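You operate a simulated robot arm through the tools that you are given. There is no shell and no other tool. Be economical: measure what you need, move in short steps, check, and stop when the job is done.

The job below is to be done with a simulated robot arm. You get a single attempt, and the scene is never put back.

TASK
Put one of the grey blocks from the keybed of the grand piano in the inside of the weight tray. Then put the cream felt board on the grey panel. Then open the tool cart drawer, take the grey sandbag from the inside of the tool cart drawer and leave it on the top of the side bench and shut the drawer again. Then take the grey pad on the front of the pine table and put it away on the top of the tool cart. Then take the tape roll and put it on the top of the window bench. Then lift the paper bin lid open. The order counts.

The check looks at the end state, three seconds after you hand in, the way a careful person would. Anything else that was tipped, shoved, dropped, spilled or broken makes it a failure. A push-on lid holds only when it is set on centred and level and pressed home; a screw cap is set on level and turned clockwise until tight.

THE ROBOT
A 7-joint arm with a two-finger parallel gripper on a trunk, on a base that drives. Base frame: it is fixed to the floor where the robot stands at the start and does not move with it; the origin is under the middle of the robot, x ahead of it, y to its left, z up; the surface under the hand at the start is at about z = 0.915. Units: m, rad, N and s.
With the tool pointing down near the work surface it reaches from about 0.4 to 0.76 m from the robot's upright axis, wherever it stands. Its first joint turns from -2.496 to 2.496 rad. Places, roughly: cream felt board (8x5x3 cm) [-0.5, -2, 0.2]; grey block (2x3x2 cm) [0.5, -0.6, 0.7]; grey pad (6x6x4 cm) [1.1, -3.8, 0.8]; grey panel (15x10x1 cm) [1.5, 2, 0.9]; grey sandbag (12x7x5 cm) [-0.6, -2, 0.5]; inside of the weight tray (67x16 cm) [-2.32, 1.6, 0.8]; paper bin lid [4.6, 1.2, 0.4]; tape roll (10x9x5 cm) [1.5, -3.8, 0.8]; tool cart drawer [-0.5, -2, 0.5]; top of the side bench (22x22 cm) [-2.52, -2.9, 0.76]; top of the tool cart (62x12 cm) [-0.56, -2.14, 0.62]; top of the window bench [4.5, -2.3, 0.8]. Payload 3 kg.
The tool frame sits at the grasp point between the pads (the TCP): z along the fingers, y along the line on which they close. The tips reach 0.03 m beyond it. Largest opening 0.11 m; finger width 0.02, thickness 0.01; the body of the gripper, 0.048 by 0.112 m, starts 0.055 m behind the TCP.
Orientation is that of the tool frame in the base frame, as a unit quaternion [w, x, y, z]. With the fingers straight down and closing along the base's y, the tool's x points along the base's -x, its y along +y and its z along -z.

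THE INTERFACE
- The arm moves only by the tool arm_command. Its argument "moves" is a list of rows, each a list of 6 numbers: the shift along the base's x, y, z in m, then the turn, a rotation vector about the base's x, y, z in rad. In form: [[x, y, z, ax, ay, az], ...]. A call has 1 to 20 rows; each row is the pose to reach, as a shift and turn from the pose commanded when the call began. "grip" is the finger opening in m, from 0 to 0.11, set as the call begins (left out, the last holds). A row lasts 0.2 s, in which the tool goes at most 0.05 m and 0.15 rad; a call with a longer step from one row to the next is refused whole, and so is a gripper value outside its range. A pose out of reach is approached as far as the arm can. The call stops where the force on the tool passes 40 N (or 10 N more than at its start, if that is more) or the arm is blocked; 0.2 s more then pass. Each finger travels about 0.108 m/s and halts on what it meets, pressing with about 25 N; the grip force reading is that of the motor and also rises with nothing between the fingers. The clock runs only during rows and for 0.2 s after the last one: add rows that repeat a pose to give the fingers time. It gives the time, the measured TCP pose, the force on the tool (base axes), the opening and the grip force at its end, in the units of the frame above (readings bear some noise), with the torque about the TCP (base axes, N m) and any sound that the robot's microphone picked up.
- Cameras (640 x 400 px; columns grow to the right, rows downward): "scene" is now at [0.1453, -0.0251, 1.6538]; the picture's right is [-0.26, -0.96, 0.00], its down [-0.81, 0.22, -0.55] and it looks along [0.53, -0.14, -0.84] (base axes); focal length 250 px, centre (320, 200). "wrist" rides on the gripper at [0.072, 0.017, -0.103] in the tool frame; the picture's right is [-0.23, 0.97, 0.00], its down [-0.76, -0.18, -0.62] and it looks along [-0.61, -0.14, 0.78] (tool axes); focal length 222 px, centre (320, 200). There is no depth. A picture from a camera that has moved, and an enlarged one, comes with that camera's place and axes in the base frame and with its lens. The place of the scene camera against the robot may be out by one fixed shift of up to 0.012 m in any direction.
- grab_frame(camera): a new picture of that camera. It takes no simulated time.
- lift_body(by): slides the trunk up (or, below 0, down) by that many m; the arm and the scene camera ride with it, the base frame stays. It gives what a move gives, with no picture.
- drive_base(legs): drives the robot by 1 to 6 legs, each [ahead, left, turn to the left] in m, m and rad, along the robot's own axes; the way and the turn of a leg run together, so that a leg with both is an arc; at most 1.5 m and 3.142 rad a leg. The arm and the cameras ride along, it lands a little off, and it stops where it bumps. It gives what a move gives.
- head_to(pan, tilt): turns the head with the scene camera to pan (to the left, within 1.501 rad either way) and tilt (down, from -0.506 to 1.204), counted from straight ahead of the robot. It gives what a move gives.
- enlarge(camera, box): a new picture of the part [left, top, right, bottom] of that camera's present view, enlarged. It takes no simulated time.
- close_job(): hands the job in; it is judged then, once.

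Go step by step. Nothing tells you exact positions but the pictures and the camera data: compare them with the known pose of the tool, close in by small moves and look again before you grip or let go. The budget is 196 turns and 166 pictures, counting those below and the enlarged ones. Unless the task says otherwise, let go and move clear before handing in.

The tools are called by a JSON object that holds its "fn" and its "kwargs". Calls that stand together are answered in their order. arm_command: Moves the arm, as the interface text tells. Its arguments: {"type":"object","properties":{"moves":{"type":"array"},"grip":{"type":"number"}},"required":["moves"]} The other tools are called the same way: lift_body (by) slides the trunk up or down; drive_base (legs) drives the base; head_to (pan, tilt) turns the head that bears the scene camera; grab_frame (camera) takes a picture; enlarge (camera, box) takes an enlarged picture of a part of a camera's view; close_job () hands the job in.

At the start:

```text
time_s: 0.0
eef_pos: [0.7589, 0.0312, 0.9611]
ee_rot: [0.0, 0.0, 1.0, 0.0]
ft_force: [-0.4, 0.5, -0.1]
ft_torque: [0.02, -0.01, -0.01]
finger_gap: 0.1099
grip_force: 0.1
trunk travel left (down, up): [-0.788, 0.102]
robot x, y, heading: [0.0012, -0.0007, 0.002]
head pan, tilt: [-0.267, 0.99]
```

scene: 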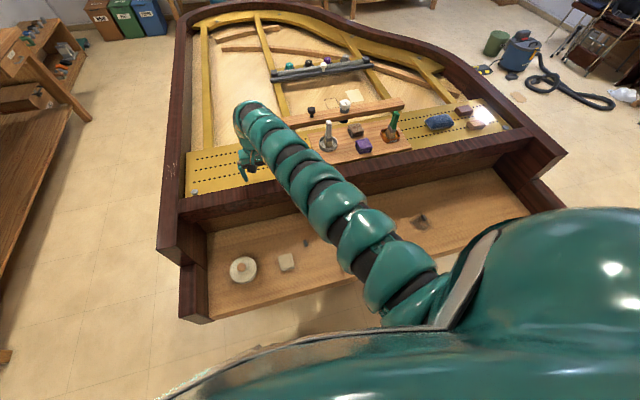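
wrist: 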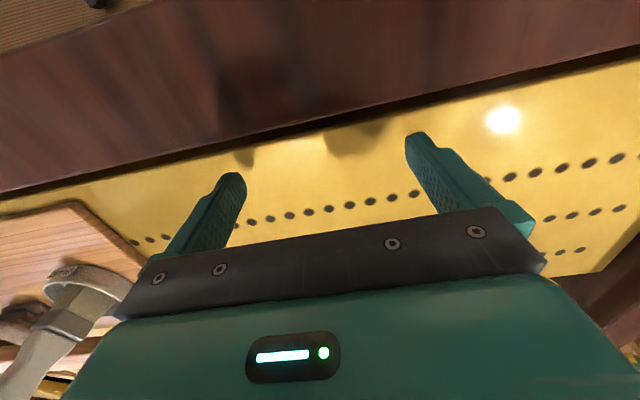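

I see the grand piano with a keybed in front of me; a grey block should be around [0.5,-0.6,0.7]. I'll look around first.

{"fn": "head_to", "kwargs": {"pan": -0.8, "tilt": 0.95}}

{"fn": "grab_frame", "kwargs": {"camera": "scene"}}

```text
time_s: 0.9
eef_pos: [0.7596, 0.0302, 0.961]
ee_rot: [0.0, -0.001, 1.0, 0.0]
ft_force: [0.1, -0.5, -1.9]
ft_torque: [0.02, -0.01, 0.02]
finger_gap: 0.1099
grip_force: 0.1
trunk travel left (down, up): [-0.788, 0.102]
robot x, y, heading: [0.0013, -0.0031, 0.003]
head pan, tilt: [-0.799, 0.949]
```

```text
163 pictures are left
camera scene: at [0.1282, -0.0587, 1.6567], right [-0.72, -0.7, 0.0], down [-0.57, 0.58, -0.58], along [0.41, -0.42, -0.81], focal length 250 px, centre (320, 200)
```

scene: 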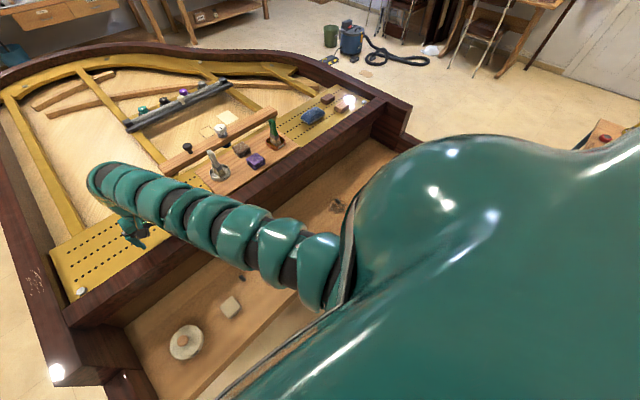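

The item near pixel (338,205) maps to about [0.53,-0.58]. I'll enlarge it.

{"fn": "enlarge", "kwargs": {"camera": "scene", "box": [290, 160, 390, 222]}}

{"fn": "enlarge", "kwargs": {"camera": "scene", "box": [150, 250, 310, 350]}}

{"fn": "enlarge", "kwargs": {"camera": "scene", "box": [180, 80, 370, 200]}}

```text
6.40 times, centred on (340, 191) of scene
camera zoom: at [0.1282, -0.0587, 1.6567], right [-0.72, -0.7, 0.0], down [-0.57, 0.58, -0.58], along [0.41, -0.42, -0.81], focal length 1603 px, centre (192, 258)
```

zoom: 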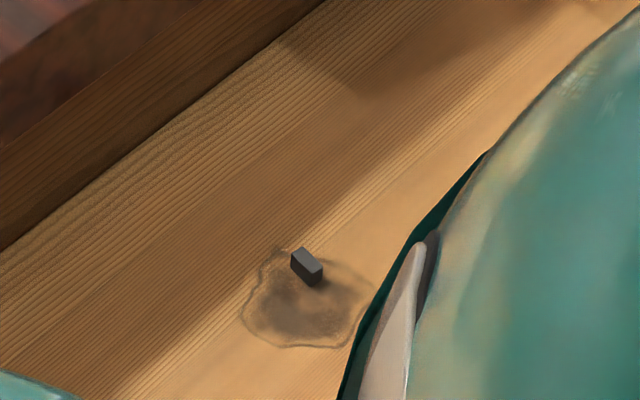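

```text
4.00 times, centred on (230, 300) of scene
camera zoom: at [0.1282, -0.0587, 1.6567], right [-0.72, -0.7, 0.0], down [-0.57, 0.58, -0.58], along [0.41, -0.42, -0.81], focal length 1002 px, centre (680, -200)
```

zoom: 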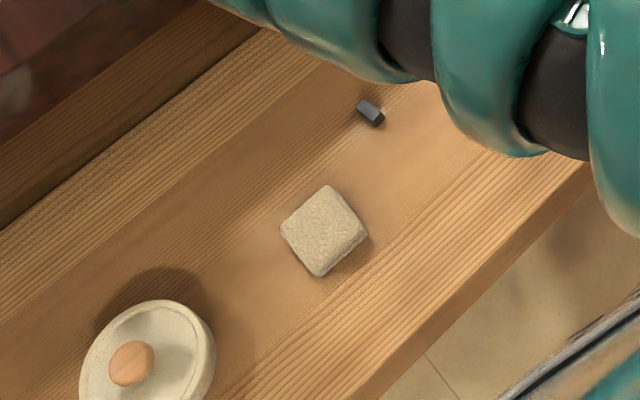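

```text
3.33 times, centred on (275, 140) of scene
camera zoom: at [0.1282, -0.0587, 1.6567], right [-0.72, -0.7, 0.0], down [-0.57, 0.58, -0.58], along [0.41, -0.42, -0.81], focal length 835 px, centre (470, 400)
```

zoom: 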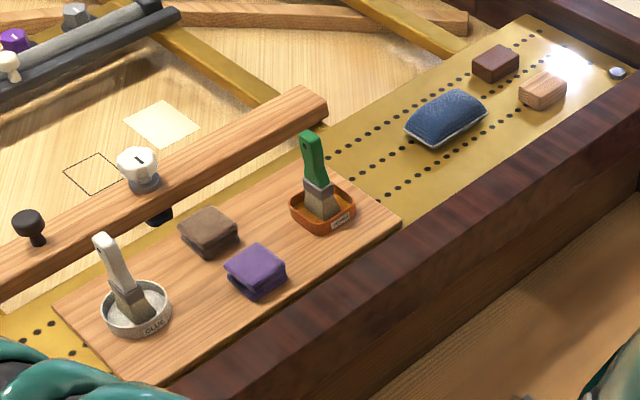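

There are two grey blocks: one in a puddle, one dry at about [0.56,-0.08,0.71]. I'll take the dry one: rise, then move back over the keybed.

{"fn": "arm_command", "kwargs": {"moves": [[0, 0, 0.05, 0, 0, 0], [0, 0, 0.1, 0, 0, 0], [-0.04, -0.02, 0.12, 0, 0, 0], [-0.08, -0.045, 0.12, 0, 0, 0], [-0.12, -0.065, 0.12, 0, 0, 0], [-0.16, -0.09, 0.12, 0, 0, 0], [-0.19, -0.11, 0.12, 0, 0, 0], [-0.19, -0.11, 0.12, 0, 0, 0]], "grip": 0.08}}

{"fn": "grab_frame", "kwargs": {"camera": "wrist"}}

{"fn": "grab_frame", "kwargs": {"camera": "scene"}}

```text
time_s: 2.8
eef_pos: [0.6874, -0.016, 1.0775]
ee_rot: [-0.002, 0.0, 1.0, 0.0]
ft_force: [0.2, -0.2, 0.2]
ft_torque: [-0.01, 0.01, -0.01]
finger_gap: 0.0799
grip_force: 0.0
out of reach, approached as far as the arm can: row 4, 5, 6, 7, 8
trunk travel left (down, up): [-0.788, 0.102]
robot x, y, heading: [-0.0021, -0.0032, -0.002]
head pan, tilt: [-0.799, 0.949]
```

```text
159 pictures are left
camera wrist: at [0.6142, -0.001, 1.1811], right [0.23, 0.97, 0.0], down [0.76, -0.18, 0.62], along [0.61, -0.14, -0.78], focal length 222 px, centre (320, 200)
```

wrist: 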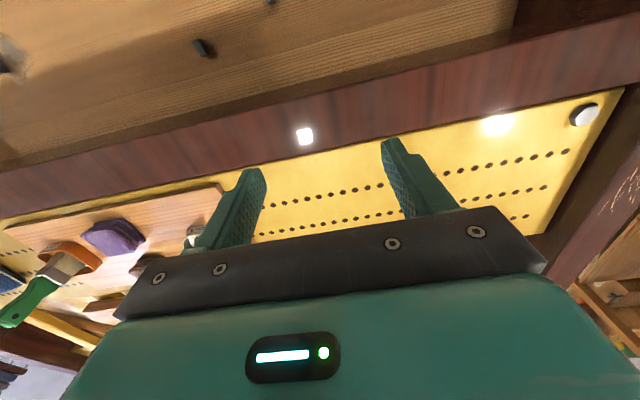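

```text
158 pictures are left
camera scene: at [0.128, -0.0589, 1.6567], right [-0.72, -0.7, 0.0], down [-0.57, 0.58, -0.58], along [0.41, -0.42, -0.81], focal length 250 px, centre (320, 200)
```

scene: 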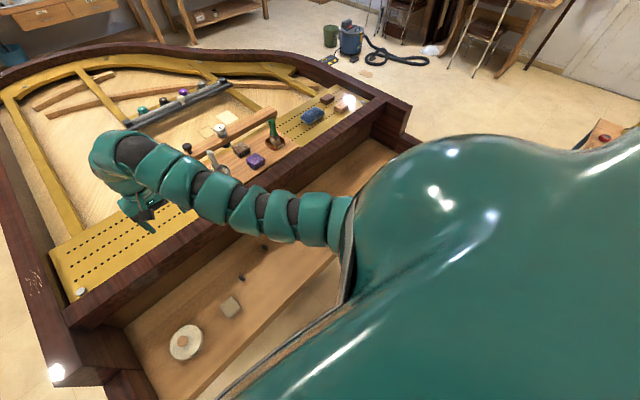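

The arm can't fold closer, so I'll back the base by 0.15 m to bring the hand over the keybed, then look.

{"fn": "drive_base", "kwargs": {"legs": [[-0.15, 0, 0]]}}

{"fn": "grab_frame", "kwargs": {"camera": "wrist"}}

{"fn": "grab_frame", "kwargs": {"camera": "scene"}}

```text
time_s: 4.1
eef_pos: [0.5376, -0.0164, 1.0782]
ee_rot: [0.0, 0.0, 1.0, 0.0]
ft_force: [-0.8, 0.1, -0.7]
ft_torque: [-0.01, -0.01, 0.0]
finger_gap: 0.08
grip_force: 0.0
trunk travel left (down, up): [-0.788, 0.102]
robot x, y, heading: [-0.1507, -0.001, -0.004]
head pan, tilt: [-0.799, 0.949]
```

```text
157 pictures are left
camera wrist: at [0.4642, -0.0014, 1.1819], right [0.23, 0.97, 0.0], down [0.76, -0.18, 0.62], along [0.61, -0.14, -0.78], focal length 222 px, centre (320, 200)
```

wrist: 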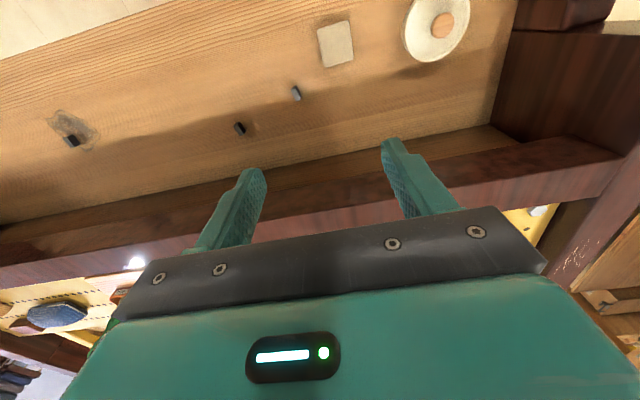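

```text
156 pictures are left
camera scene: at [-0.0227, -0.0588, 1.6569], right [-0.72, -0.7, 0.0], down [-0.57, 0.58, -0.58], along [0.41, -0.42, -0.81], focal length 250 px, centre (320, 200)
```

scene: 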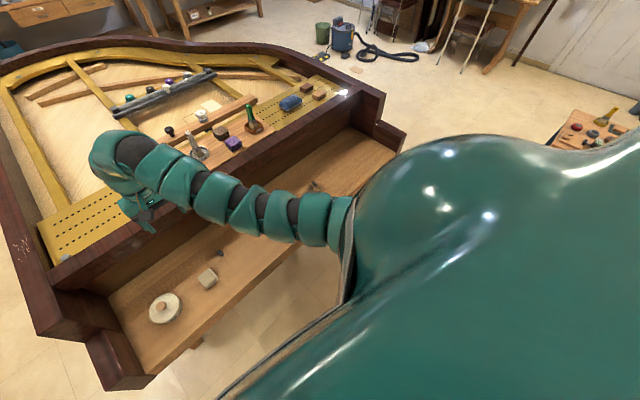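

Block at about [0.560,-0.070], long axis ~0.3 rad off x. I'll align above it and lower the trunk partly.

{"fn": "arm_command", "kwargs": {"moves": [[0.01, -0.025, 0, 0, 0, 0.1], [0.022, -0.054, 0, 0, 0, 0.2], [0.022, -0.054, 0, 0, 0, 0.3], [0.022, -0.054, 0, 0, 0, 0.3]], "grip": 0.06}}

{"fn": "lift_body", "kwargs": {"by": -0.2}}

{"fn": "grab_frame", "kwargs": {"camera": "wrist"}}

{"fn": "grab_frame", "kwargs": {"camera": "scene"}}

```text
time_s: 5.1
eef_pos: [0.5623, -0.0706, 1.0788]
ee_rot: [-0.001, -0.15, 0.989, 0.0]
ft_force: [0.5, -0.5, 0.5]
ft_torque: [0.02, 0.0, 0.0]
finger_gap: 0.0601
grip_force: 0.1
trunk travel left (down, up): [-0.788, 0.102]
robot x, y, heading: [-0.1498, -0.0019, -0.001]
head pan, tilt: [-0.799, 0.949]
```

```text
time_s: 7.3
eef_pos: [0.5612, -0.0699, 0.8793]
ee_rot: [-0.002, -0.148, 0.989, -0.001]
ft_force: [0.2, 0.2, -0.6]
ft_torque: [0.01, -0.01, -0.03]
finger_gap: 0.0604
grip_force: 0.0
trunk travel left (down, up): [-0.588, 0.302]
robot x, y, heading: [-0.146, -0.0006, 0.004]
head pan, tilt: [-0.799, 0.949]
```

```text
155 pictures are left
camera wrist: at [0.4868, -0.0772, 0.9822], right [-0.07, 1.0, 0.0], down [0.78, 0.05, 0.62], along [0.62, 0.04, -0.78], focal length 222 px, centre (320, 200)
```

wrist: 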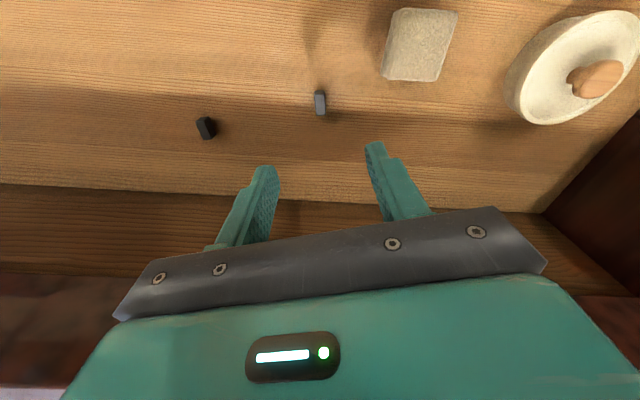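

```text
154 pictures are left
camera scene: at [-0.0208, -0.0588, 1.4567], right [-0.72, -0.7, 0.0], down [-0.57, 0.58, -0.58], along [0.41, -0.42, -0.81], focal length 250 px, centre (320, 200)
```

scene: 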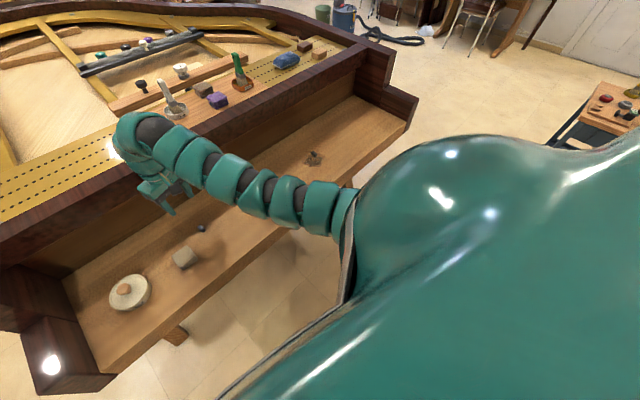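

Alignment holds. Lower the trunk more, then finish with the arm and check.

{"fn": "lift_body", "kwargs": {"by": -0.12}}

{"fn": "grab_frame", "kwargs": {"camera": "wrist"}}

```text
time_s: 8.8
eef_pos: [0.561, -0.071, 0.759]
ee_rot: [-0.001, -0.149, 0.989, 0.0]
ft_force: [-0.4, 0.8, -0.2]
ft_torque: [-0.03, -0.02, 0.0]
finger_gap: 0.0599
grip_force: 0.1
trunk travel left (down, up): [-0.468, 0.422]
robot x, y, heading: [-0.152, -0.0008, 0.001]
head pan, tilt: [-0.799, 0.949]
```

```text
153 pictures are left
camera wrist: at [0.4868, -0.0772, 0.8622], right [-0.07, 1.0, 0.0], down [0.78, 0.05, 0.62], along [0.62, 0.04, -0.78], focal length 222 px, centre (320, 200)
```

wrist: 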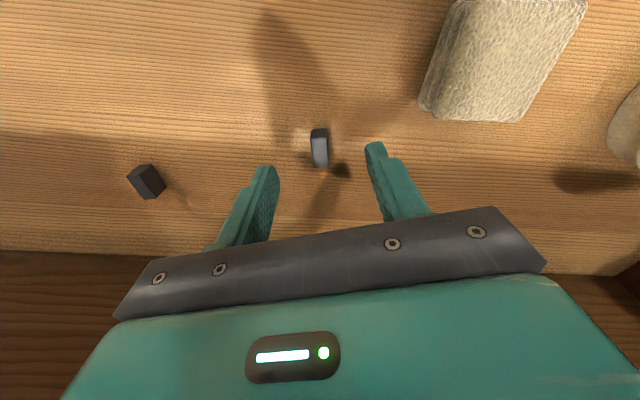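

Centred well. The tips reach 3 cm beyond the TCP, so I descend to TCP ≈0.736.

{"fn": "arm_command", "kwargs": {"moves": [[-0.003, -0.002, -0.012, 0, 0, 0], [-0.003, -0.002, -0.023, 0, 0, 0], [-0.003, -0.002, -0.023, 0, 0, 0]]}}

{"fn": "grab_frame", "kwargs": {"camera": "wrist"}}

```text
time_s: 9.6
eef_pos: [0.5595, -0.0737, 0.736]
ee_rot: [-0.001, -0.149, 0.989, 0.0]
ft_force: [0.3, 0.0, 0.0]
ft_torque: [0.01, 0.01, -0.01]
finger_gap: 0.0599
grip_force: 0.1
trunk travel left (down, up): [-0.468, 0.422]
robot x, y, heading: [-0.1483, -0.003, 0.003]
head pan, tilt: [-0.799, 0.949]
```

```text
152 pictures are left
camera wrist: at [0.4847, -0.0797, 0.84], right [-0.07, 1.0, 0.0], down [0.78, 0.06, 0.62], along [0.62, 0.04, -0.78], focal length 222 px, centre (320, 200)
```

wrist: 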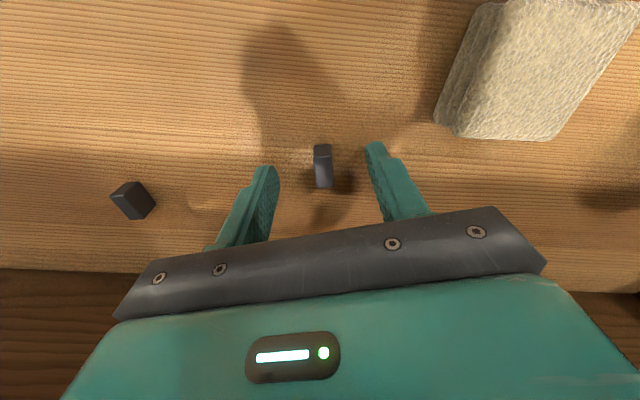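

Tips are still somewhat above the board (shadow offset). Descend another 1.2 cm.

{"fn": "arm_command", "kwargs": {"moves": [[0, 0, -0.006, 0, 0, 0], [0, 0, -0.012, 0, 0, 0], [0, 0, -0.012, 0, 0, 0]]}}

{"fn": "grab_frame", "kwargs": {"camera": "wrist"}}

```text
time_s: 10.3
eef_pos: [0.5589, -0.0737, 0.7297]
ee_rot: [0.006, -0.149, 0.989, -0.001]
ft_force: [-10.2, -3.8, 25.9]
ft_torque: [0.65, 0.81, 0.54]
finger_gap: 0.0597
grip_force: 0.0
trunk travel left (down, up): [-0.468, 0.422]
robot x, y, heading: [-0.1502, -0.0027, -0.001]
head pan, tilt: [-0.799, 0.949]
stopped in row 3: the force on the tool passed its limit at 43 N (the readings are from after the stop); the commanded pose is now the measured one
```

```text
151 pictures are left
camera wrist: at [0.4825, -0.08, 0.833], right [-0.07, 1.0, 0.0], down [0.77, 0.05, 0.63], along [0.63, 0.04, -0.78], focal length 222 px, centre (320, 200)
```

wrist: 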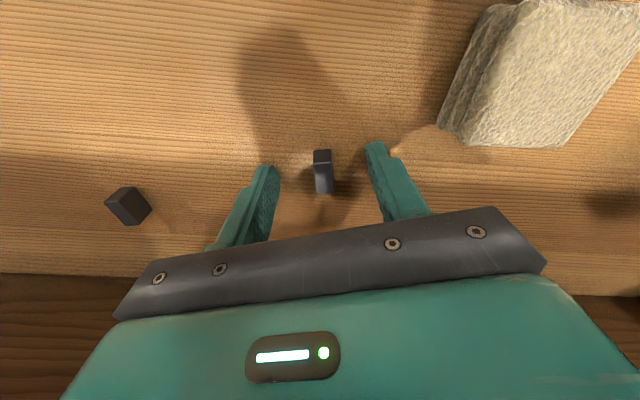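

Surface touched at TCP 0.73 (surface 0.70). Rise 4 mm and close.

{"fn": "arm_command", "kwargs": {"moves": [[0, 0, 0.005, 0, 0, 0], [0, 0, 0.005, 0, 0, 0], [0, 0, 0.005, 0, 0, 0]]}}

{"fn": "arm_command", "kwargs": {"moves": [[0, 0, 0, 0, 0, 0], [0, 0, 0, 0, 0, 0], [0, 0, 0, 0, 0, 0], [0, 0, 0, 0, 0, 0]], "grip": 0.005}}

{"fn": "grab_frame", "kwargs": {"camera": "wrist"}}

```text
time_s: 11.1
eef_pos: [0.5617, -0.0727, 0.7323]
ee_rot: [0.002, -0.148, 0.989, 0.0]
ft_force: [-0.3, -0.2, -0.6]
ft_torque: [0.03, 0.03, -0.02]
finger_gap: 0.0598
grip_force: 0.0
trunk travel left (down, up): [-0.468, 0.422]
robot x, y, heading: [-0.1481, -0.0034, -0.006]
head pan, tilt: [-0.799, 0.949]
```

```text
time_s: 12.1
eef_pos: [0.5599, -0.073, 0.7315]
ee_rot: [0.002, -0.148, 0.989, 0.0]
ft_force: [0.0, 0.3, 0.6]
ft_torque: [0.03, -0.01, 0.02]
finger_gap: 0.0109
grip_force: 24.9
trunk travel left (down, up): [-0.468, 0.422]
robot x, y, heading: [-0.1482, -0.0007, -0.003]
head pan, tilt: [-0.799, 0.949]
```

```text
150 pictures are left
camera wrist: at [0.4851, -0.0792, 0.8351], right [-0.07, 1.0, 0.0], down [0.78, 0.05, 0.63], along [0.63, 0.04, -0.78], focal length 222 px, centre (320, 200)
```

wrist: 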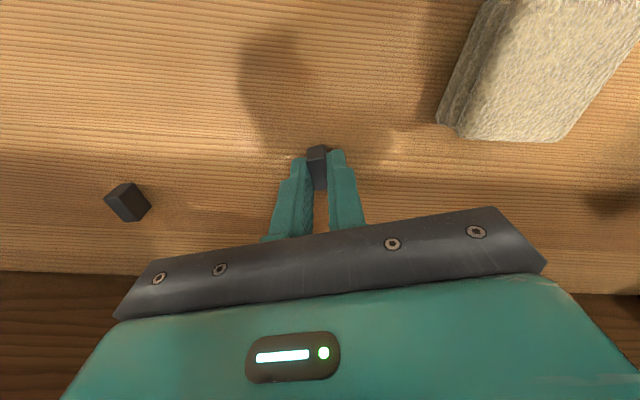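

The block is gripped (gap 11 mm). Lift it with the trunk and look around for the weight tray.

{"fn": "lift_body", "kwargs": {"by": 0.3}}

{"fn": "drive_base", "kwargs": {"legs": [[-0.6, 0, 0], [0, 0, 2.6]]}}

{"fn": "head_to", "kwargs": {"pan": 0, "tilt": 0.4}}

{"fn": "grab_frame", "kwargs": {"camera": "scene"}}

{"fn": "grab_frame", "kwargs": {"camera": "wrist"}}

```text
time_s: 15.1
eef_pos: [0.5599, -0.0725, 1.0316]
ee_rot: [0.002, -0.149, 0.989, 0.0]
ft_force: [0.3, -0.1, -0.6]
ft_torque: [0.01, -0.02, -0.01]
finger_gap: 0.011
grip_force: 24.9
trunk travel left (down, up): [-0.768, 0.122]
robot x, y, heading: [-0.1512, -0.0014, -0.005]
head pan, tilt: [-0.799, 0.949]
```

```text
time_s: 16.5
eef_pos: [0.4893, -0.0563, 1.0316]
ee_rot: [0.003, -0.156, 0.988, -0.001]
ft_force: [1.1, 0.7, -1.5]
ft_torque: [-0.05, 0.04, -0.01]
finger_gap: 0.0111
grip_force: 25.5
trunk travel left (down, up): [-0.768, 0.122]
robot x, y, heading: [-0.2265, 0.0062, 0.016]
head pan, tilt: [-0.799, 0.949]
stopped in leg 1: the robot was blocked; the commanded pose is now the measured one
```

```text
time_s: 17.6
eef_pos: [0.4869, -0.0576, 1.0323]
ee_rot: [0.004, -0.156, 0.988, -0.001]
ft_force: [-0.5, 0.2, 0.0]
ft_torque: [-0.01, -0.01, 0.04]
finger_gap: 0.0111
grip_force: 24.7
trunk travel left (down, up): [-0.768, 0.122]
robot x, y, heading: [-0.2259, 0.0027, 0.018]
head pan, tilt: [0.0, 0.4]
```

```text
149 pictures are left
camera scene: at [-0.0537, 0.0001, 1.6833], right [0.01, -1.0, 0.0], down [-0.39, -0.01, -0.92], along [0.92, 0.01, -0.39], focal length 250 px, centre (320, 200)
```

scene: 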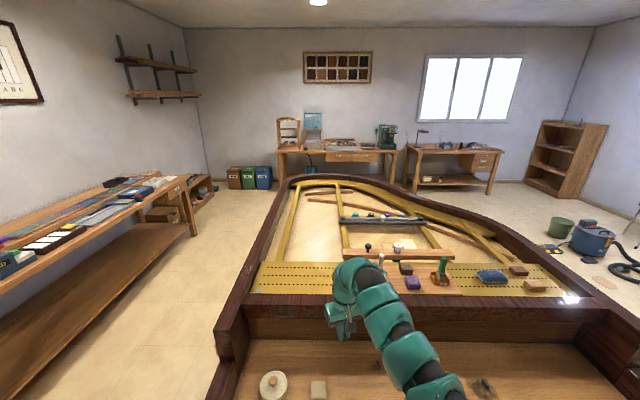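

```text
148 pictures are left
camera wrist: at [0.4115, -0.0649, 1.1355], right [-0.09, 1.0, 0.0], down [0.77, 0.07, 0.63], along [0.63, 0.05, -0.78], focal length 222 px, centre (320, 200)
```

wrist: 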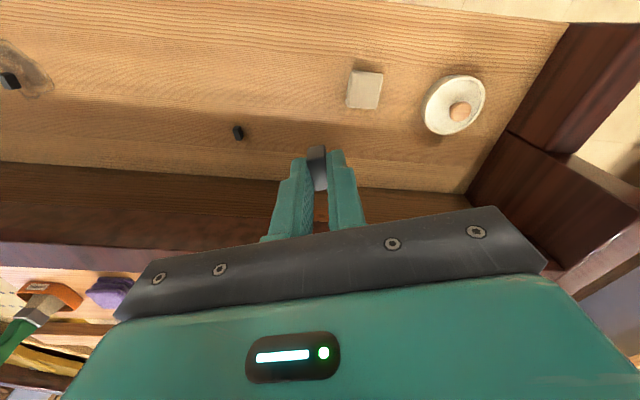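

The base was blocked going back at x≈-0.23; something is behind me. I'll look around left and right.

{"fn": "head_to", "kwargs": {"pan": 1.5, "tilt": 0.6}}

{"fn": "grab_frame", "kwargs": {"camera": "scene"}}

{"fn": "head_to", "kwargs": {"pan": -1.5, "tilt": 0.6}}

{"fn": "grab_frame", "kwargs": {"camera": "scene"}}

```text
time_s: 19.2
eef_pos: [0.4876, -0.0566, 1.0318]
ee_rot: [0.003, -0.156, 0.988, 0.0]
ft_force: [0.4, -0.2, -0.5]
ft_torque: [0.01, 0.01, 0.01]
finger_gap: 0.0109
grip_force: 24.8
trunk travel left (down, up): [-0.768, 0.122]
robot x, y, heading: [-0.2245, 0.0025, 0.013]
head pan, tilt: [1.499, 0.6]
```

```text
147 pictures are left
camera scene: at [-0.1411, 0.0871, 1.6651], right [1.0, -0.06, 0.0], down [-0.03, -0.56, -0.83], along [0.05, 0.82, -0.56], focal length 250 px, centre (320, 200)
```

scene: 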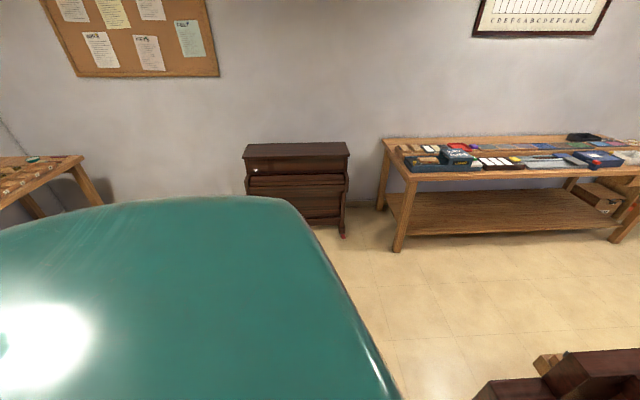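

```text
time_s: 21.8
eef_pos: [0.4876, -0.0579, 1.0322]
ee_rot: [0.004, -0.157, 0.988, -0.001]
ft_force: [0.3, -0.3, 0.3]
ft_torque: [0.03, 0.01, 0.02]
finger_gap: 0.0108
grip_force: 25.1
trunk travel left (down, up): [-0.768, 0.122]
robot x, y, heading: [-0.2269, 0.0042, 0.015]
head pan, tilt: [-1.499, 0.6]
```

```text
146 pictures are left
camera scene: at [-0.1384, -0.0892, 1.6651], right [-1.0, -0.09, 0.0], down [-0.05, 0.56, -0.83], along [0.07, -0.82, -0.56], focal length 250 px, centre (320, 200)
```

scene: 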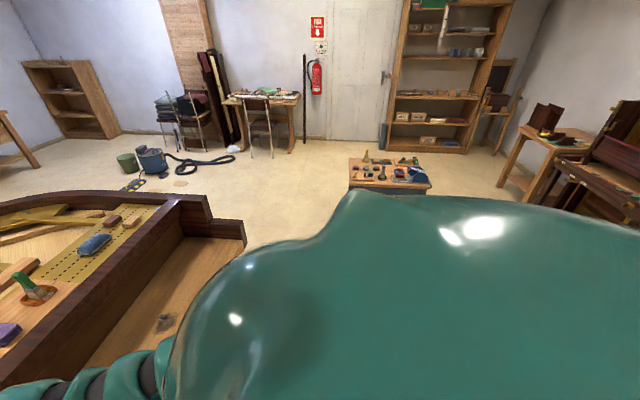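

Something is right behind me. I'll raise the trunk, ease forward slightly, sidestep left clear of the piano and turn to see.

{"fn": "lift_body", "kwargs": {"by": 0.12}}

{"fn": "drive_base", "kwargs": {"legs": [[0.04, 0, 0], [0, 0.75, 0], [0, 0, 1.2]]}}

{"fn": "head_to", "kwargs": {"pan": 1.4, "tilt": 0.6}}

{"fn": "grab_frame", "kwargs": {"camera": "scene"}}

```text
time_s: 23.3
eef_pos: [0.4866, -0.0569, 1.1506]
ee_rot: [0.004, -0.157, 0.988, -0.001]
ft_force: [-0.2, 0.0, -0.8]
ft_torque: [0.01, -0.02, 0.0]
finger_gap: 0.0108
grip_force: 25.0
trunk travel left (down, up): [-0.888, 0.002]
robot x, y, heading: [-0.2233, 0.007, 0.017]
head pan, tilt: [-1.499, 0.6]
```

```text
time_s: 30.9
eef_pos: [0.1352, 1.4025, 1.1526]
ee_rot: [0.003, -0.683, 0.73, 0.001]
ft_force: [-0.4, -0.2, -0.1]
ft_torque: [0.01, 0.0, 0.03]
finger_gap: 0.0108
grip_force: 24.4
trunk travel left (down, up): [-0.888, 0.002]
robot x, y, heading: [-0.1872, 0.7657, 1.207]
head pan, tilt: [-1.499, 0.6]
```

```text
time_s: 33.4
eef_pos: [0.1352, 1.4019, 1.153]
ee_rot: [0.003, -0.683, 0.73, 0.001]
ft_force: [-0.3, -0.2, 0.3]
ft_torque: [0.02, 0.0, 0.05]
finger_gap: 0.0111
grip_force: 25.5
trunk travel left (down, up): [-0.888, 0.002]
robot x, y, heading: [-0.1863, 0.7628, 1.204]
head pan, tilt: [1.4, 0.6]
```

```text
145 pictures are left
camera scene: at [-0.2359, 0.8784, 1.7851], right [0.51, 0.86, 0.0], down [0.49, -0.29, -0.83], along [-0.71, 0.42, -0.56], focal length 250 px, centre (320, 200)
```

scene: 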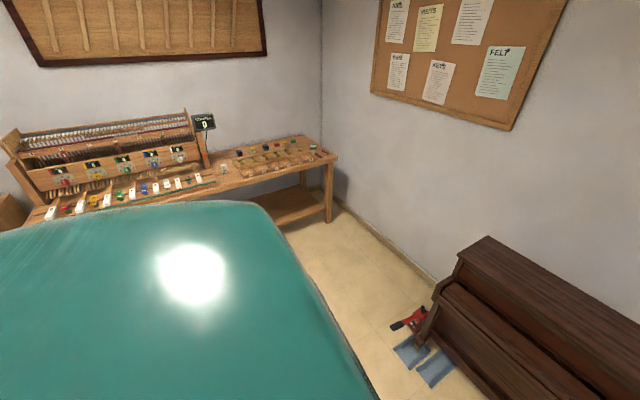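

A workbench with a balance action rack is on the far wall (x≈-2.3). I'll turn further to face it.

{"fn": "drive_base", "kwargs": {"legs": [[0, 0, 1.4]]}}

{"fn": "head_to", "kwargs": {"pan": 0.4, "tilt": 0.55}}

{"fn": "grab_frame", "kwargs": {"camera": "scene"}}

{"fn": "head_to", "kwargs": {"pan": 1.5, "tilt": 0.75}}

{"fn": "grab_frame", "kwargs": {"camera": "scene"}}

```text
time_s: 37.3
eef_pos: [-0.7702, 1.1732, 1.1516]
ee_rot: [-0.001, 0.994, -0.105, -0.003]
ft_force: [-0.5, 0.5, 0.1]
ft_torque: [0.0, -0.02, 0.0]
finger_gap: 0.0108
grip_force: 25.3
trunk travel left (down, up): [-0.888, 0.002]
robot x, y, heading: [-0.187, 0.7673, 2.635]
head pan, tilt: [1.4, 0.6]
```

```text
time_s: 38.6
eef_pos: [-0.7726, 1.1724, 1.1519]
ee_rot: [-0.002, 0.994, -0.105, -0.004]
ft_force: [-0.1, -0.1, -0.9]
ft_torque: [0.01, 0.02, -0.03]
finger_gap: 0.0111
grip_force: 24.7
trunk travel left (down, up): [-0.888, 0.002]
robot x, y, heading: [-0.1862, 0.7653, 2.629]
head pan, tilt: [0.4, 0.55]
```

```text
144 pictures are left
camera scene: at [-0.3481, 0.8072, 1.7896], right [0.11, 0.99, 0.0], down [0.52, -0.06, -0.85], along [-0.85, 0.09, -0.52], focal length 250 px, centre (320, 200)
```

scene: 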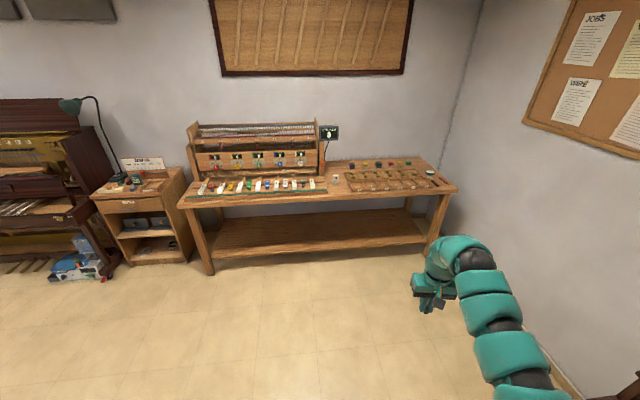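

```text
time_s: 39.9
eef_pos: [-0.7708, 1.1746, 1.1512]
ee_rot: [-0.001, 0.994, -0.105, -0.004]
ft_force: [-0.2, -0.3, -0.1]
ft_torque: [0.01, -0.03, 0.0]
finger_gap: 0.0107
grip_force: 25.2
trunk travel left (down, up): [-0.888, 0.002]
robot x, y, heading: [-0.1852, 0.7655, 2.635]
head pan, tilt: [1.499, 0.75]
```

```text
143 pictures are left
camera scene: at [-0.3044, 0.7282, 1.7722], right [-0.84, 0.55, 0.0], down [0.37, 0.57, -0.73], along [-0.4, -0.61, -0.68], focal length 250 px, centre (320, 200)
```

scene: 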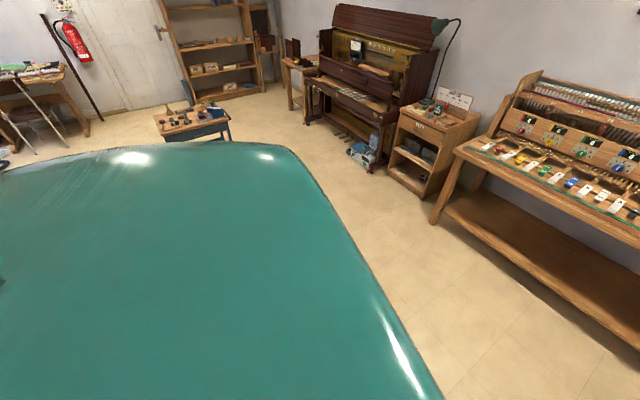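

The weight tray is on the right part of the workbench. Turn to face the wall and approach to about x=-1.3, y=1.6.

{"fn": "drive_base", "kwargs": {"legs": [[0, 0, 0.507], [0.7, -0.4, 0], [0.35, -0.42, 0]]}}

{"fn": "head_to", "kwargs": {"pan": 0.0, "tilt": 0.75}}

{"fn": "grab_frame", "kwargs": {"camera": "scene"}}

```text
time_s: 48.5
eef_pos: [-1.9385, 1.6874, 1.1507]
ee_rot: [0.0, 0.99, 0.141, -0.004]
ft_force: [0.2, -0.1, -0.7]
ft_torque: [-0.01, 0.02, 0.0]
finger_gap: 0.0107
grip_force: 25.4
trunk travel left (down, up): [-0.888, 0.002]
robot x, y, heading: [-1.2339, 1.606, 3.126]
head pan, tilt: [1.499, 0.75]
```

```text
time_s: 50.1
eef_pos: [-1.9381, 1.6876, 1.152]
ee_rot: [0.0, 0.99, 0.14, -0.004]
ft_force: [-0.3, -1.4, -0.2]
ft_torque: [0.03, -0.02, -0.02]
finger_gap: 0.0109
grip_force: 24.4
trunk travel left (down, up): [-0.888, 0.002]
robot x, y, heading: [-1.2266, 1.6011, 3.125]
head pan, tilt: [0.0, 0.75]
```

```text
142 pictures are left
camera scene: at [-1.3956, 1.6003, 1.7722], right [0.02, 1.0, 0.0], down [0.68, -0.01, -0.73], along [-0.73, 0.01, -0.68], focal length 250 px, centre (320, 200)
```

scene: 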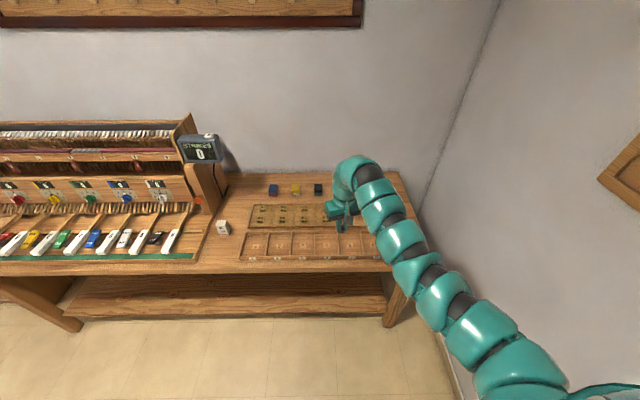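

{"fn": "enlarge", "kwargs": {"camera": "scene", "box": [200, 160, 420, 298]}}

{"fn": "grab_frame", "kwargs": {"camera": "wrist"}}

```text
2.90 times, centred on (310, 229) of scene
camera zoom: at [-1.3956, 1.6003, 1.7722], right [0.02, 1.0, 0.0], down [0.68, -0.01, -0.73], along [-0.73, 0.01, -0.68], focal length 726 px, centre (349, 116)
```

zoom: 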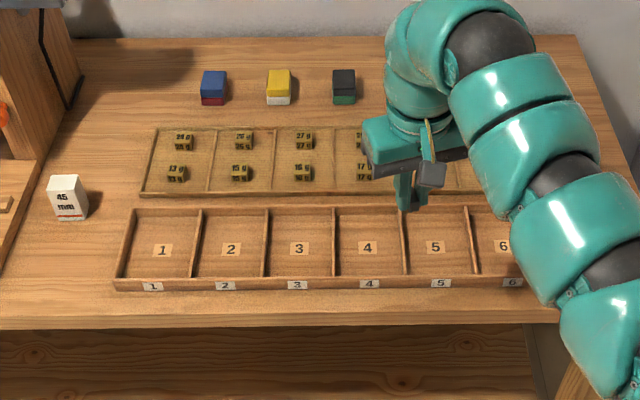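

```text
140 pictures are left
camera wrist: at [-1.8641, 1.69, 1.2554], right [0.05, -1.0, 0.0], down [-0.78, -0.04, 0.63], along [-0.63, -0.03, -0.78], focal length 222 px, centre (320, 200)
```

wrist: 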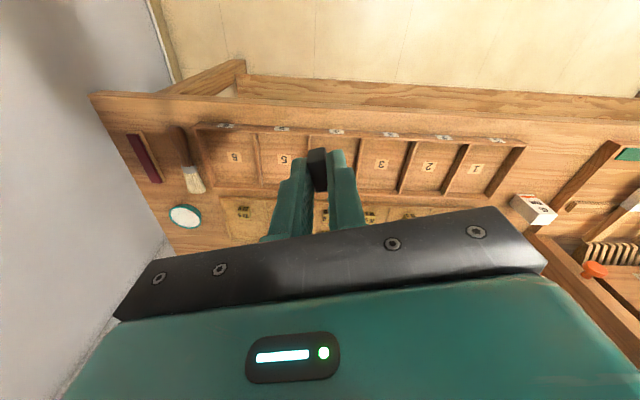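

The rear tray (with brass weights) centres at ≈(-2.32,1.58): that's the weight tray. I'll drive 0.38 ahead and look closer.

{"fn": "drive_base", "kwargs": {"legs": [[0.38, 0, 0]]}}

{"fn": "arm_command", "kwargs": {"moves": [[0, 0.04, 0.0, 0, 0, 0], [0, 0.08, 0, 0, 0, 0], [0, 0.12, 0, 0, 0, 0], [0, 0.16, 0, 0, 0, 0], [0, 0.16, 0, 0, 0, 0]]}}

{"fn": "head_to", "kwargs": {"pan": -0.1, "tilt": 0.9}}

{"fn": "grab_frame", "kwargs": {"camera": "scene"}}

{"fn": "grab_frame", "kwargs": {"camera": "wrist"}}

```text
time_s: 52.5
eef_pos: [-2.325, 1.6806, 1.1522]
ee_rot: [-0.001, 0.989, 0.149, -0.003]
ft_force: [0.6, 0.3, -0.8]
ft_torque: [0.02, -0.01, 0.03]
finger_gap: 0.0111
grip_force: 24.8
trunk travel left (down, up): [-0.888, 0.002]
robot x, y, heading: [-1.6159, 1.609, 3.145]
head pan, tilt: [0.0, 0.75]
```

```text
time_s: 53.7
eef_pos: [-2.3232, 1.8424, 1.1519]
ee_rot: [-0.001, 0.989, 0.148, -0.004]
ft_force: [0.1, 0.7, -1.1]
ft_torque: [0.02, 0.0, 0.06]
finger_gap: 0.0109
grip_force: 25.4
trunk travel left (down, up): [-0.888, 0.002]
robot x, y, heading: [-1.6125, 1.6079, 3.142]
head pan, tilt: [0.0, 0.75]
```

```text
time_s: 54.4
eef_pos: [-2.3228, 1.8415, 1.1513]
ee_rot: [-0.001, 0.989, 0.149, -0.002]
ft_force: [0.5, 0.1, -0.3]
ft_torque: [0.01, -0.01, 0.0]
finger_gap: 0.0112
grip_force: 24.8
trunk travel left (down, up): [-0.888, 0.002]
robot x, y, heading: [-1.6152, 1.6059, 3.138]
head pan, tilt: [-0.099, 0.901]
```

```text
139 pictures are left
camera scene: at [-1.7725, 1.609, 1.7603], right [0.1, 0.99, 0.0], down [0.78, -0.08, -0.62], along [-0.62, 0.06, -0.78], focal length 250 px, centre (320, 200)
```

scene: 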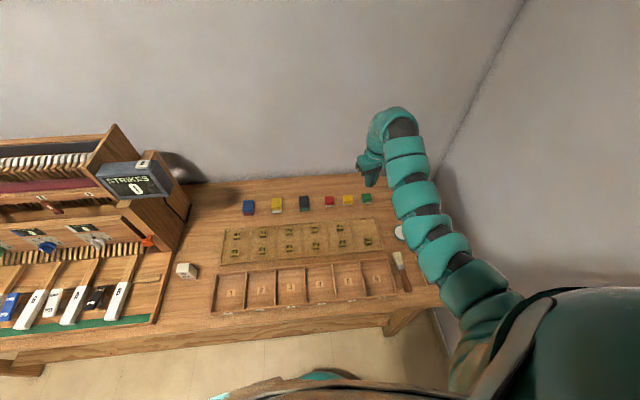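

```text
138 pictures are left
camera wrist: at [-2.2491, 1.8459, 1.2541], right [0.07, -1.0, 0.0], down [-0.78, -0.05, 0.63], along [-0.63, -0.04, -0.78], focal length 222 px, centre (320, 200)
```

wrist: 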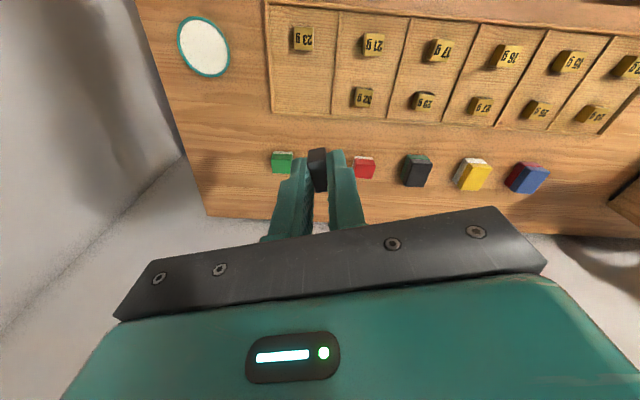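

The rightmost compartment of the rear tray has an empty rear half at about (-2.355,1.872). I'll sidestep right and slightly forward, then centre the hand above.

{"fn": "drive_base", "kwargs": {"legs": [[0.04, -0.15, 0]]}}

{"fn": "grab_frame", "kwargs": {"camera": "wrist"}}

```text
time_s: 55.8
eef_pos: [-2.364, 1.9948, 1.1501]
ee_rot: [-0.001, 0.989, 0.147, -0.004]
ft_force: [0.6, 0.4, -0.5]
ft_torque: [-0.02, -0.01, 0.01]
finger_gap: 0.0109
grip_force: 25.2
trunk travel left (down, up): [-0.888, 0.002]
robot x, y, heading: [-1.6544, 1.7593, 3.135]
head pan, tilt: [-0.099, 0.901]
```

```text
137 pictures are left
camera wrist: at [-2.2896, 1.9987, 1.2538], right [0.07, -1.0, 0.0], down [-0.78, -0.05, 0.63], along [-0.63, -0.04, -0.78], focal length 222 px, centre (320, 200)
```

wrist: 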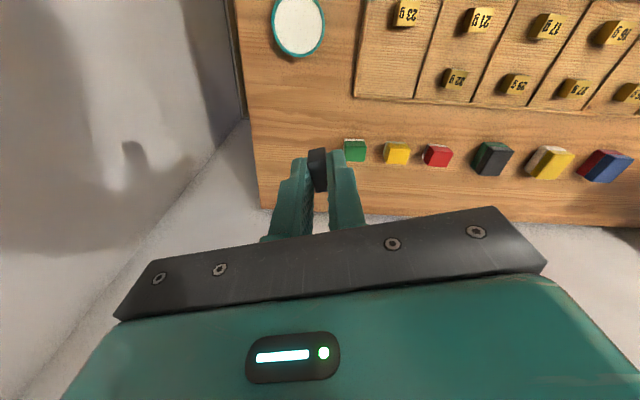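

Spot confirmed at (-2.354,1.868). Move over it and lower the trunk.

{"fn": "arm_command", "kwargs": {"moves": [[0.005, -0.04, 0, 0, 0, -0.1], [0.01, -0.08, 0, 0, 0, -0.2], [0.01, -0.126, 0, 0, 0, -0.28], [0.01, -0.126, 0, 0, 0, -0.28]]}}

{"fn": "lift_body", "kwargs": {"by": -0.22}}

{"fn": "grab_frame", "kwargs": {"camera": "wrist"}}

```text
time_s: 56.8
eef_pos: [-2.3589, 1.8825, 1.147]
ee_rot: [-0.001, 1.0, 0.008, -0.004]
ft_force: [-0.2, 0.7, -0.2]
ft_torque: [-0.04, -0.04, 0.02]
finger_gap: 0.0108
grip_force: 24.7
out of reach, approached as far as the arm can: row 1, 2, 3, 4
trunk travel left (down, up): [-0.888, 0.002]
robot x, y, heading: [-1.6542, 1.7588, 3.144]
head pan, tilt: [-0.099, 0.901]
```

```text
time_s: 59.1
eef_pos: [-2.3575, 1.8814, 0.928]
ee_rot: [-0.002, 1.0, 0.009, -0.004]
ft_force: [0.1, 0.3, 0.0]
ft_torque: [0.01, 0.02, -0.01]
finger_gap: 0.0109
grip_force: 24.7
trunk travel left (down, up): [-0.668, 0.222]
robot x, y, heading: [-1.6554, 1.7599, 3.141]
head pan, tilt: [-0.099, 0.901]
```

```text
136 pictures are left
camera wrist: at [-2.2849, 1.8635, 1.031], right [-0.21, -0.98, 0.0], down [-0.76, 0.16, 0.63], along [-0.61, 0.13, -0.78], focal length 222 px, centre (320, 200)
```

wrist: 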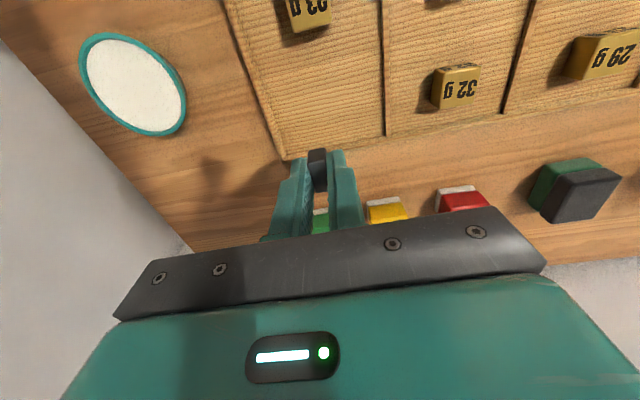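

Adjust by (+0.008,-0.011) and come down, looking again.

{"fn": "arm_command", "kwargs": {"moves": [[0.008, -0.011, -0.02, 0, 0, 0], [0.01, -0.012, -0.055, 0, 0, 0], [0.01, -0.012, -0.055, 0, 0, 0]]}}

{"fn": "grab_frame", "kwargs": {"camera": "wrist"}}

```text
time_s: 59.9
eef_pos: [-2.3473, 1.8702, 0.8734]
ee_rot: [-0.002, 1.0, 0.008, -0.004]
ft_force: [-0.3, -0.5, -0.3]
ft_torque: [0.01, -0.01, 0.01]
finger_gap: 0.0109
grip_force: 25.3
trunk travel left (down, up): [-0.668, 0.222]
robot x, y, heading: [-1.6532, 1.759, 3.141]
head pan, tilt: [-0.099, 0.901]
```

```text
135 pictures are left
camera wrist: at [-2.2752, 1.8519, 0.9754], right [-0.21, -0.98, 0.0], down [-0.76, 0.16, 0.63], along [-0.61, 0.13, -0.78], focal length 222 px, centre (320, 200)
```

wrist: 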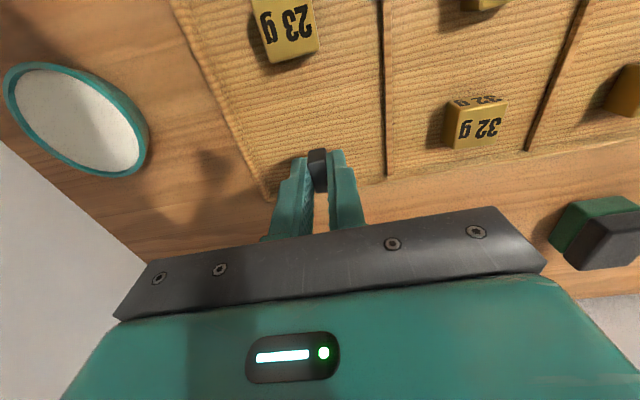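

The landing spot projects to a free area. Descend gently to contact.

{"fn": "arm_command", "kwargs": {"moves": [[0, 0, -0.015, 0, 0, 0], [0, 0, -0.03, 0, 0, 0], [0, 0, -0.036, 0, 0, 0], [0, 0, -0.036, 0, 0, 0]]}}

{"fn": "grab_frame", "kwargs": {"camera": "wrist"}}

```text
time_s: 60.9
eef_pos: [-2.3469, 1.8701, 0.8369]
ee_rot: [-0.001, 1.0, 0.009, -0.003]
ft_force: [0.0, 1.1, 1.4]
ft_torque: [0.02, 0.03, -0.01]
finger_gap: 0.0112
grip_force: 24.4
trunk travel left (down, up): [-0.668, 0.222]
robot x, y, heading: [-1.6551, 1.7596, 3.142]
head pan, tilt: [-0.099, 0.901]
```

```text
134 pictures are left
camera wrist: at [-2.2737, 1.8521, 0.9406], right [-0.21, -0.98, 0.0], down [-0.76, 0.16, 0.63], along [-0.62, 0.13, -0.78], focal length 222 px, centre (320, 200)
```

wrist: 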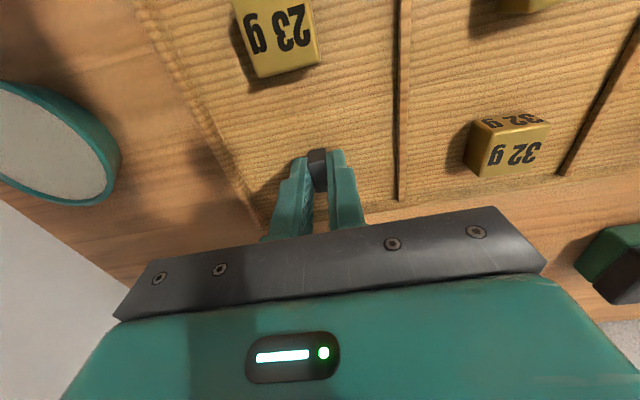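

{"fn": "arm_command", "kwargs": {"moves": [[0, 0, -0.004, 0, 0, 0], [0, 0, -0.008, 0, 0, 0], [0, 0, -0.012, 0, 0, 0], [0, 0, -0.015, 0, 0, 0], [0, 0, -0.018, 0, 0, 0]]}}

{"fn": "enlarge", "kwargs": {"camera": "wrist", "box": [220, 90, 420, 215]}}

```text
time_s: 61.6
eef_pos: [-2.3484, 1.8695, 0.8363]
ee_rot: [-0.001, 1.0, 0.008, -0.01]
ft_force: [7.7, 0.4, 27.6]
ft_torque: [-0.11, -0.49, 0.14]
finger_gap: 0.0111
grip_force: 24.7
trunk travel left (down, up): [-0.668, 0.222]
robot x, y, heading: [-1.6537, 1.7581, 3.136]
head pan, tilt: [-0.099, 0.901]
stopped in row 3: the force on the tool passed its limit at 46 N (the readings are from after the stop); the commanded pose is now the measured one
```

```text
3.20 times, centred on (320, 152) of wrist
camera zoom: at [-2.2738, 1.8516, 0.938], right [-0.21, -0.98, 0.0], down [-0.75, 0.16, 0.64], along [-0.62, 0.13, -0.77], focal length 711 px, centre (320, 352)
```

zoom: 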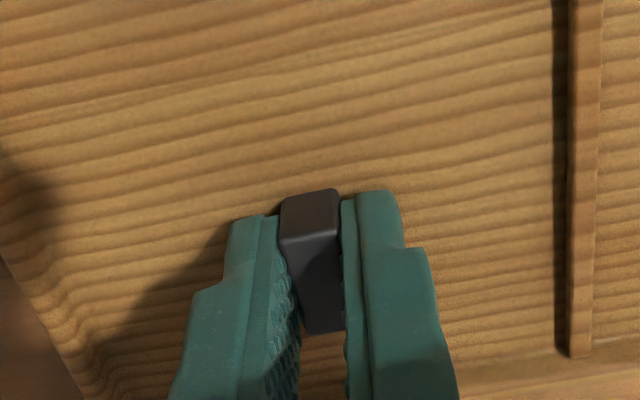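

The block touches the tray floor. Open modestly and retreat upward.

{"fn": "arm_command", "kwargs": {"moves": [[0, 0, 0.001, 0, 0, 0], [0, 0, 0.001, 0, 0, 0], [0, 0, 0.001, 0, 0, 0]], "grip": 0.04}}

{"fn": "arm_command", "kwargs": {"moves": [[0, 0, 0.03, 0, 0, 0], [0, 0, 0.07, 0, 0, 0], [0, 0, 0.1, 0, 0, 0]]}}

{"fn": "grab_frame", "kwargs": {"camera": "wrist"}}

```text
time_s: 61.9
eef_pos: [-2.3476, 1.8796, 0.8361]
ee_rot: [-0.005, 1.0, 0.001, -0.01]
ft_force: [13.5, 12.5, 21.8]
ft_torque: [-0.13, -0.59, 0.45]
finger_gap: 0.0336
grip_force: 0.0
trunk travel left (down, up): [-0.668, 0.222]
robot x, y, heading: [-1.6523, 1.7549, 3.139]
head pan, tilt: [-0.099, 0.901]
stopped in row 1: the force on the tool passed its limit at 42 N (the readings are from after the stop); the commanded pose is now the measured one
```

```text
time_s: 62.7
eef_pos: [-2.3533, 1.8758, 0.9219]
ee_rot: [-0.006, 1.0, 0.004, -0.008]
ft_force: [0.4, 0.3, 0.0]
ft_torque: [0.01, -0.01, -0.02]
finger_gap: 0.0401
grip_force: 0.0
out of reach, approached as far as the arm can: row 3
trunk travel left (down, up): [-0.668, 0.222]
robot x, y, heading: [-1.656, 1.7574, 3.138]
head pan, tilt: [-0.099, 0.901]
```

```text
132 pictures are left
camera wrist: at [-2.2806, 1.8569, 1.0235], right [-0.22, -0.98, -0.01], down [-0.75, 0.17, 0.64], along [-0.62, 0.15, -0.77], focal length 222 px, centre (320, 200)
```

wrist: 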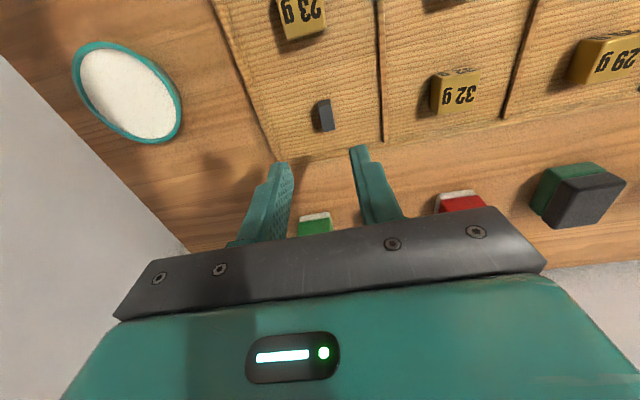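

The block rests in the weight tray. Now raise, back away and turn toward the tool cart (-y side), looking for what blocked me earlier.

{"fn": "lift_body", "kwargs": {"by": 0.2}}

{"fn": "drive_base", "kwargs": {"legs": [[-0.5, 0.1, 0], [-0.25, 0.2, 0], [0, 0, 1.45]]}}

{"fn": "head_to", "kwargs": {"pan": 0.2, "tilt": 0.6}}

{"fn": "grab_frame", "kwargs": {"camera": "scene"}}

```text
time_s: 64.9
eef_pos: [-2.3535, 1.877, 1.1208]
ee_rot: [-0.005, 1.0, 0.003, -0.008]
ft_force: [-0.2, -0.6, -1.0]
ft_torque: [-0.02, -0.01, 0.0]
finger_gap: 0.0402
grip_force: 0.1
trunk travel left (down, up): [-0.868, 0.022]
robot x, y, heading: [-1.6526, 1.7538, 3.141]
head pan, tilt: [-0.099, 0.901]
```

```text
time_s: 73.3
eef_pos: [-1.0595, 0.7761, 1.1205]
ee_rot: [0.002, 0.732, 0.681, -0.009]
ft_force: [-0.6, 0.2, -1.1]
ft_torque: [-0.04, 0.0, 0.0]
finger_gap: 0.0399
grip_force: 0.1
trunk travel left (down, up): [-0.868, 0.022]
robot x, y, heading: [-0.8864, 1.4681, -1.651]
head pan, tilt: [-0.099, 0.901]
```

```text
time_s: 74.1
eef_pos: [-1.0611, 0.7769, 1.1201]
ee_rot: [0.001, 0.732, 0.681, -0.009]
ft_force: [0.5, 0.7, -0.8]
ft_torque: [0.0, 0.04, -0.01]
finger_gap: 0.0401
grip_force: 0.1
trunk travel left (down, up): [-0.868, 0.022]
robot x, y, heading: [-0.8856, 1.465, -1.657]
head pan, tilt: [0.201, 0.6]
```

```text
131 pictures are left
camera scene: at [-0.8858, 1.2905, 1.765], right [-0.99, -0.12, 0.0], down [-0.07, 0.56, -0.82], along [0.1, -0.82, -0.57], focal length 250 px, centre (320, 200)
```

scene: 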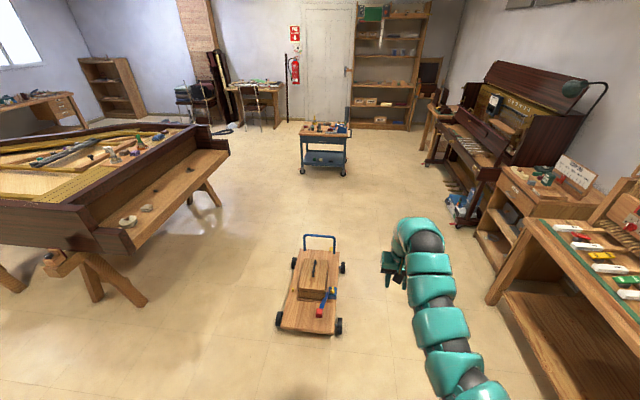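

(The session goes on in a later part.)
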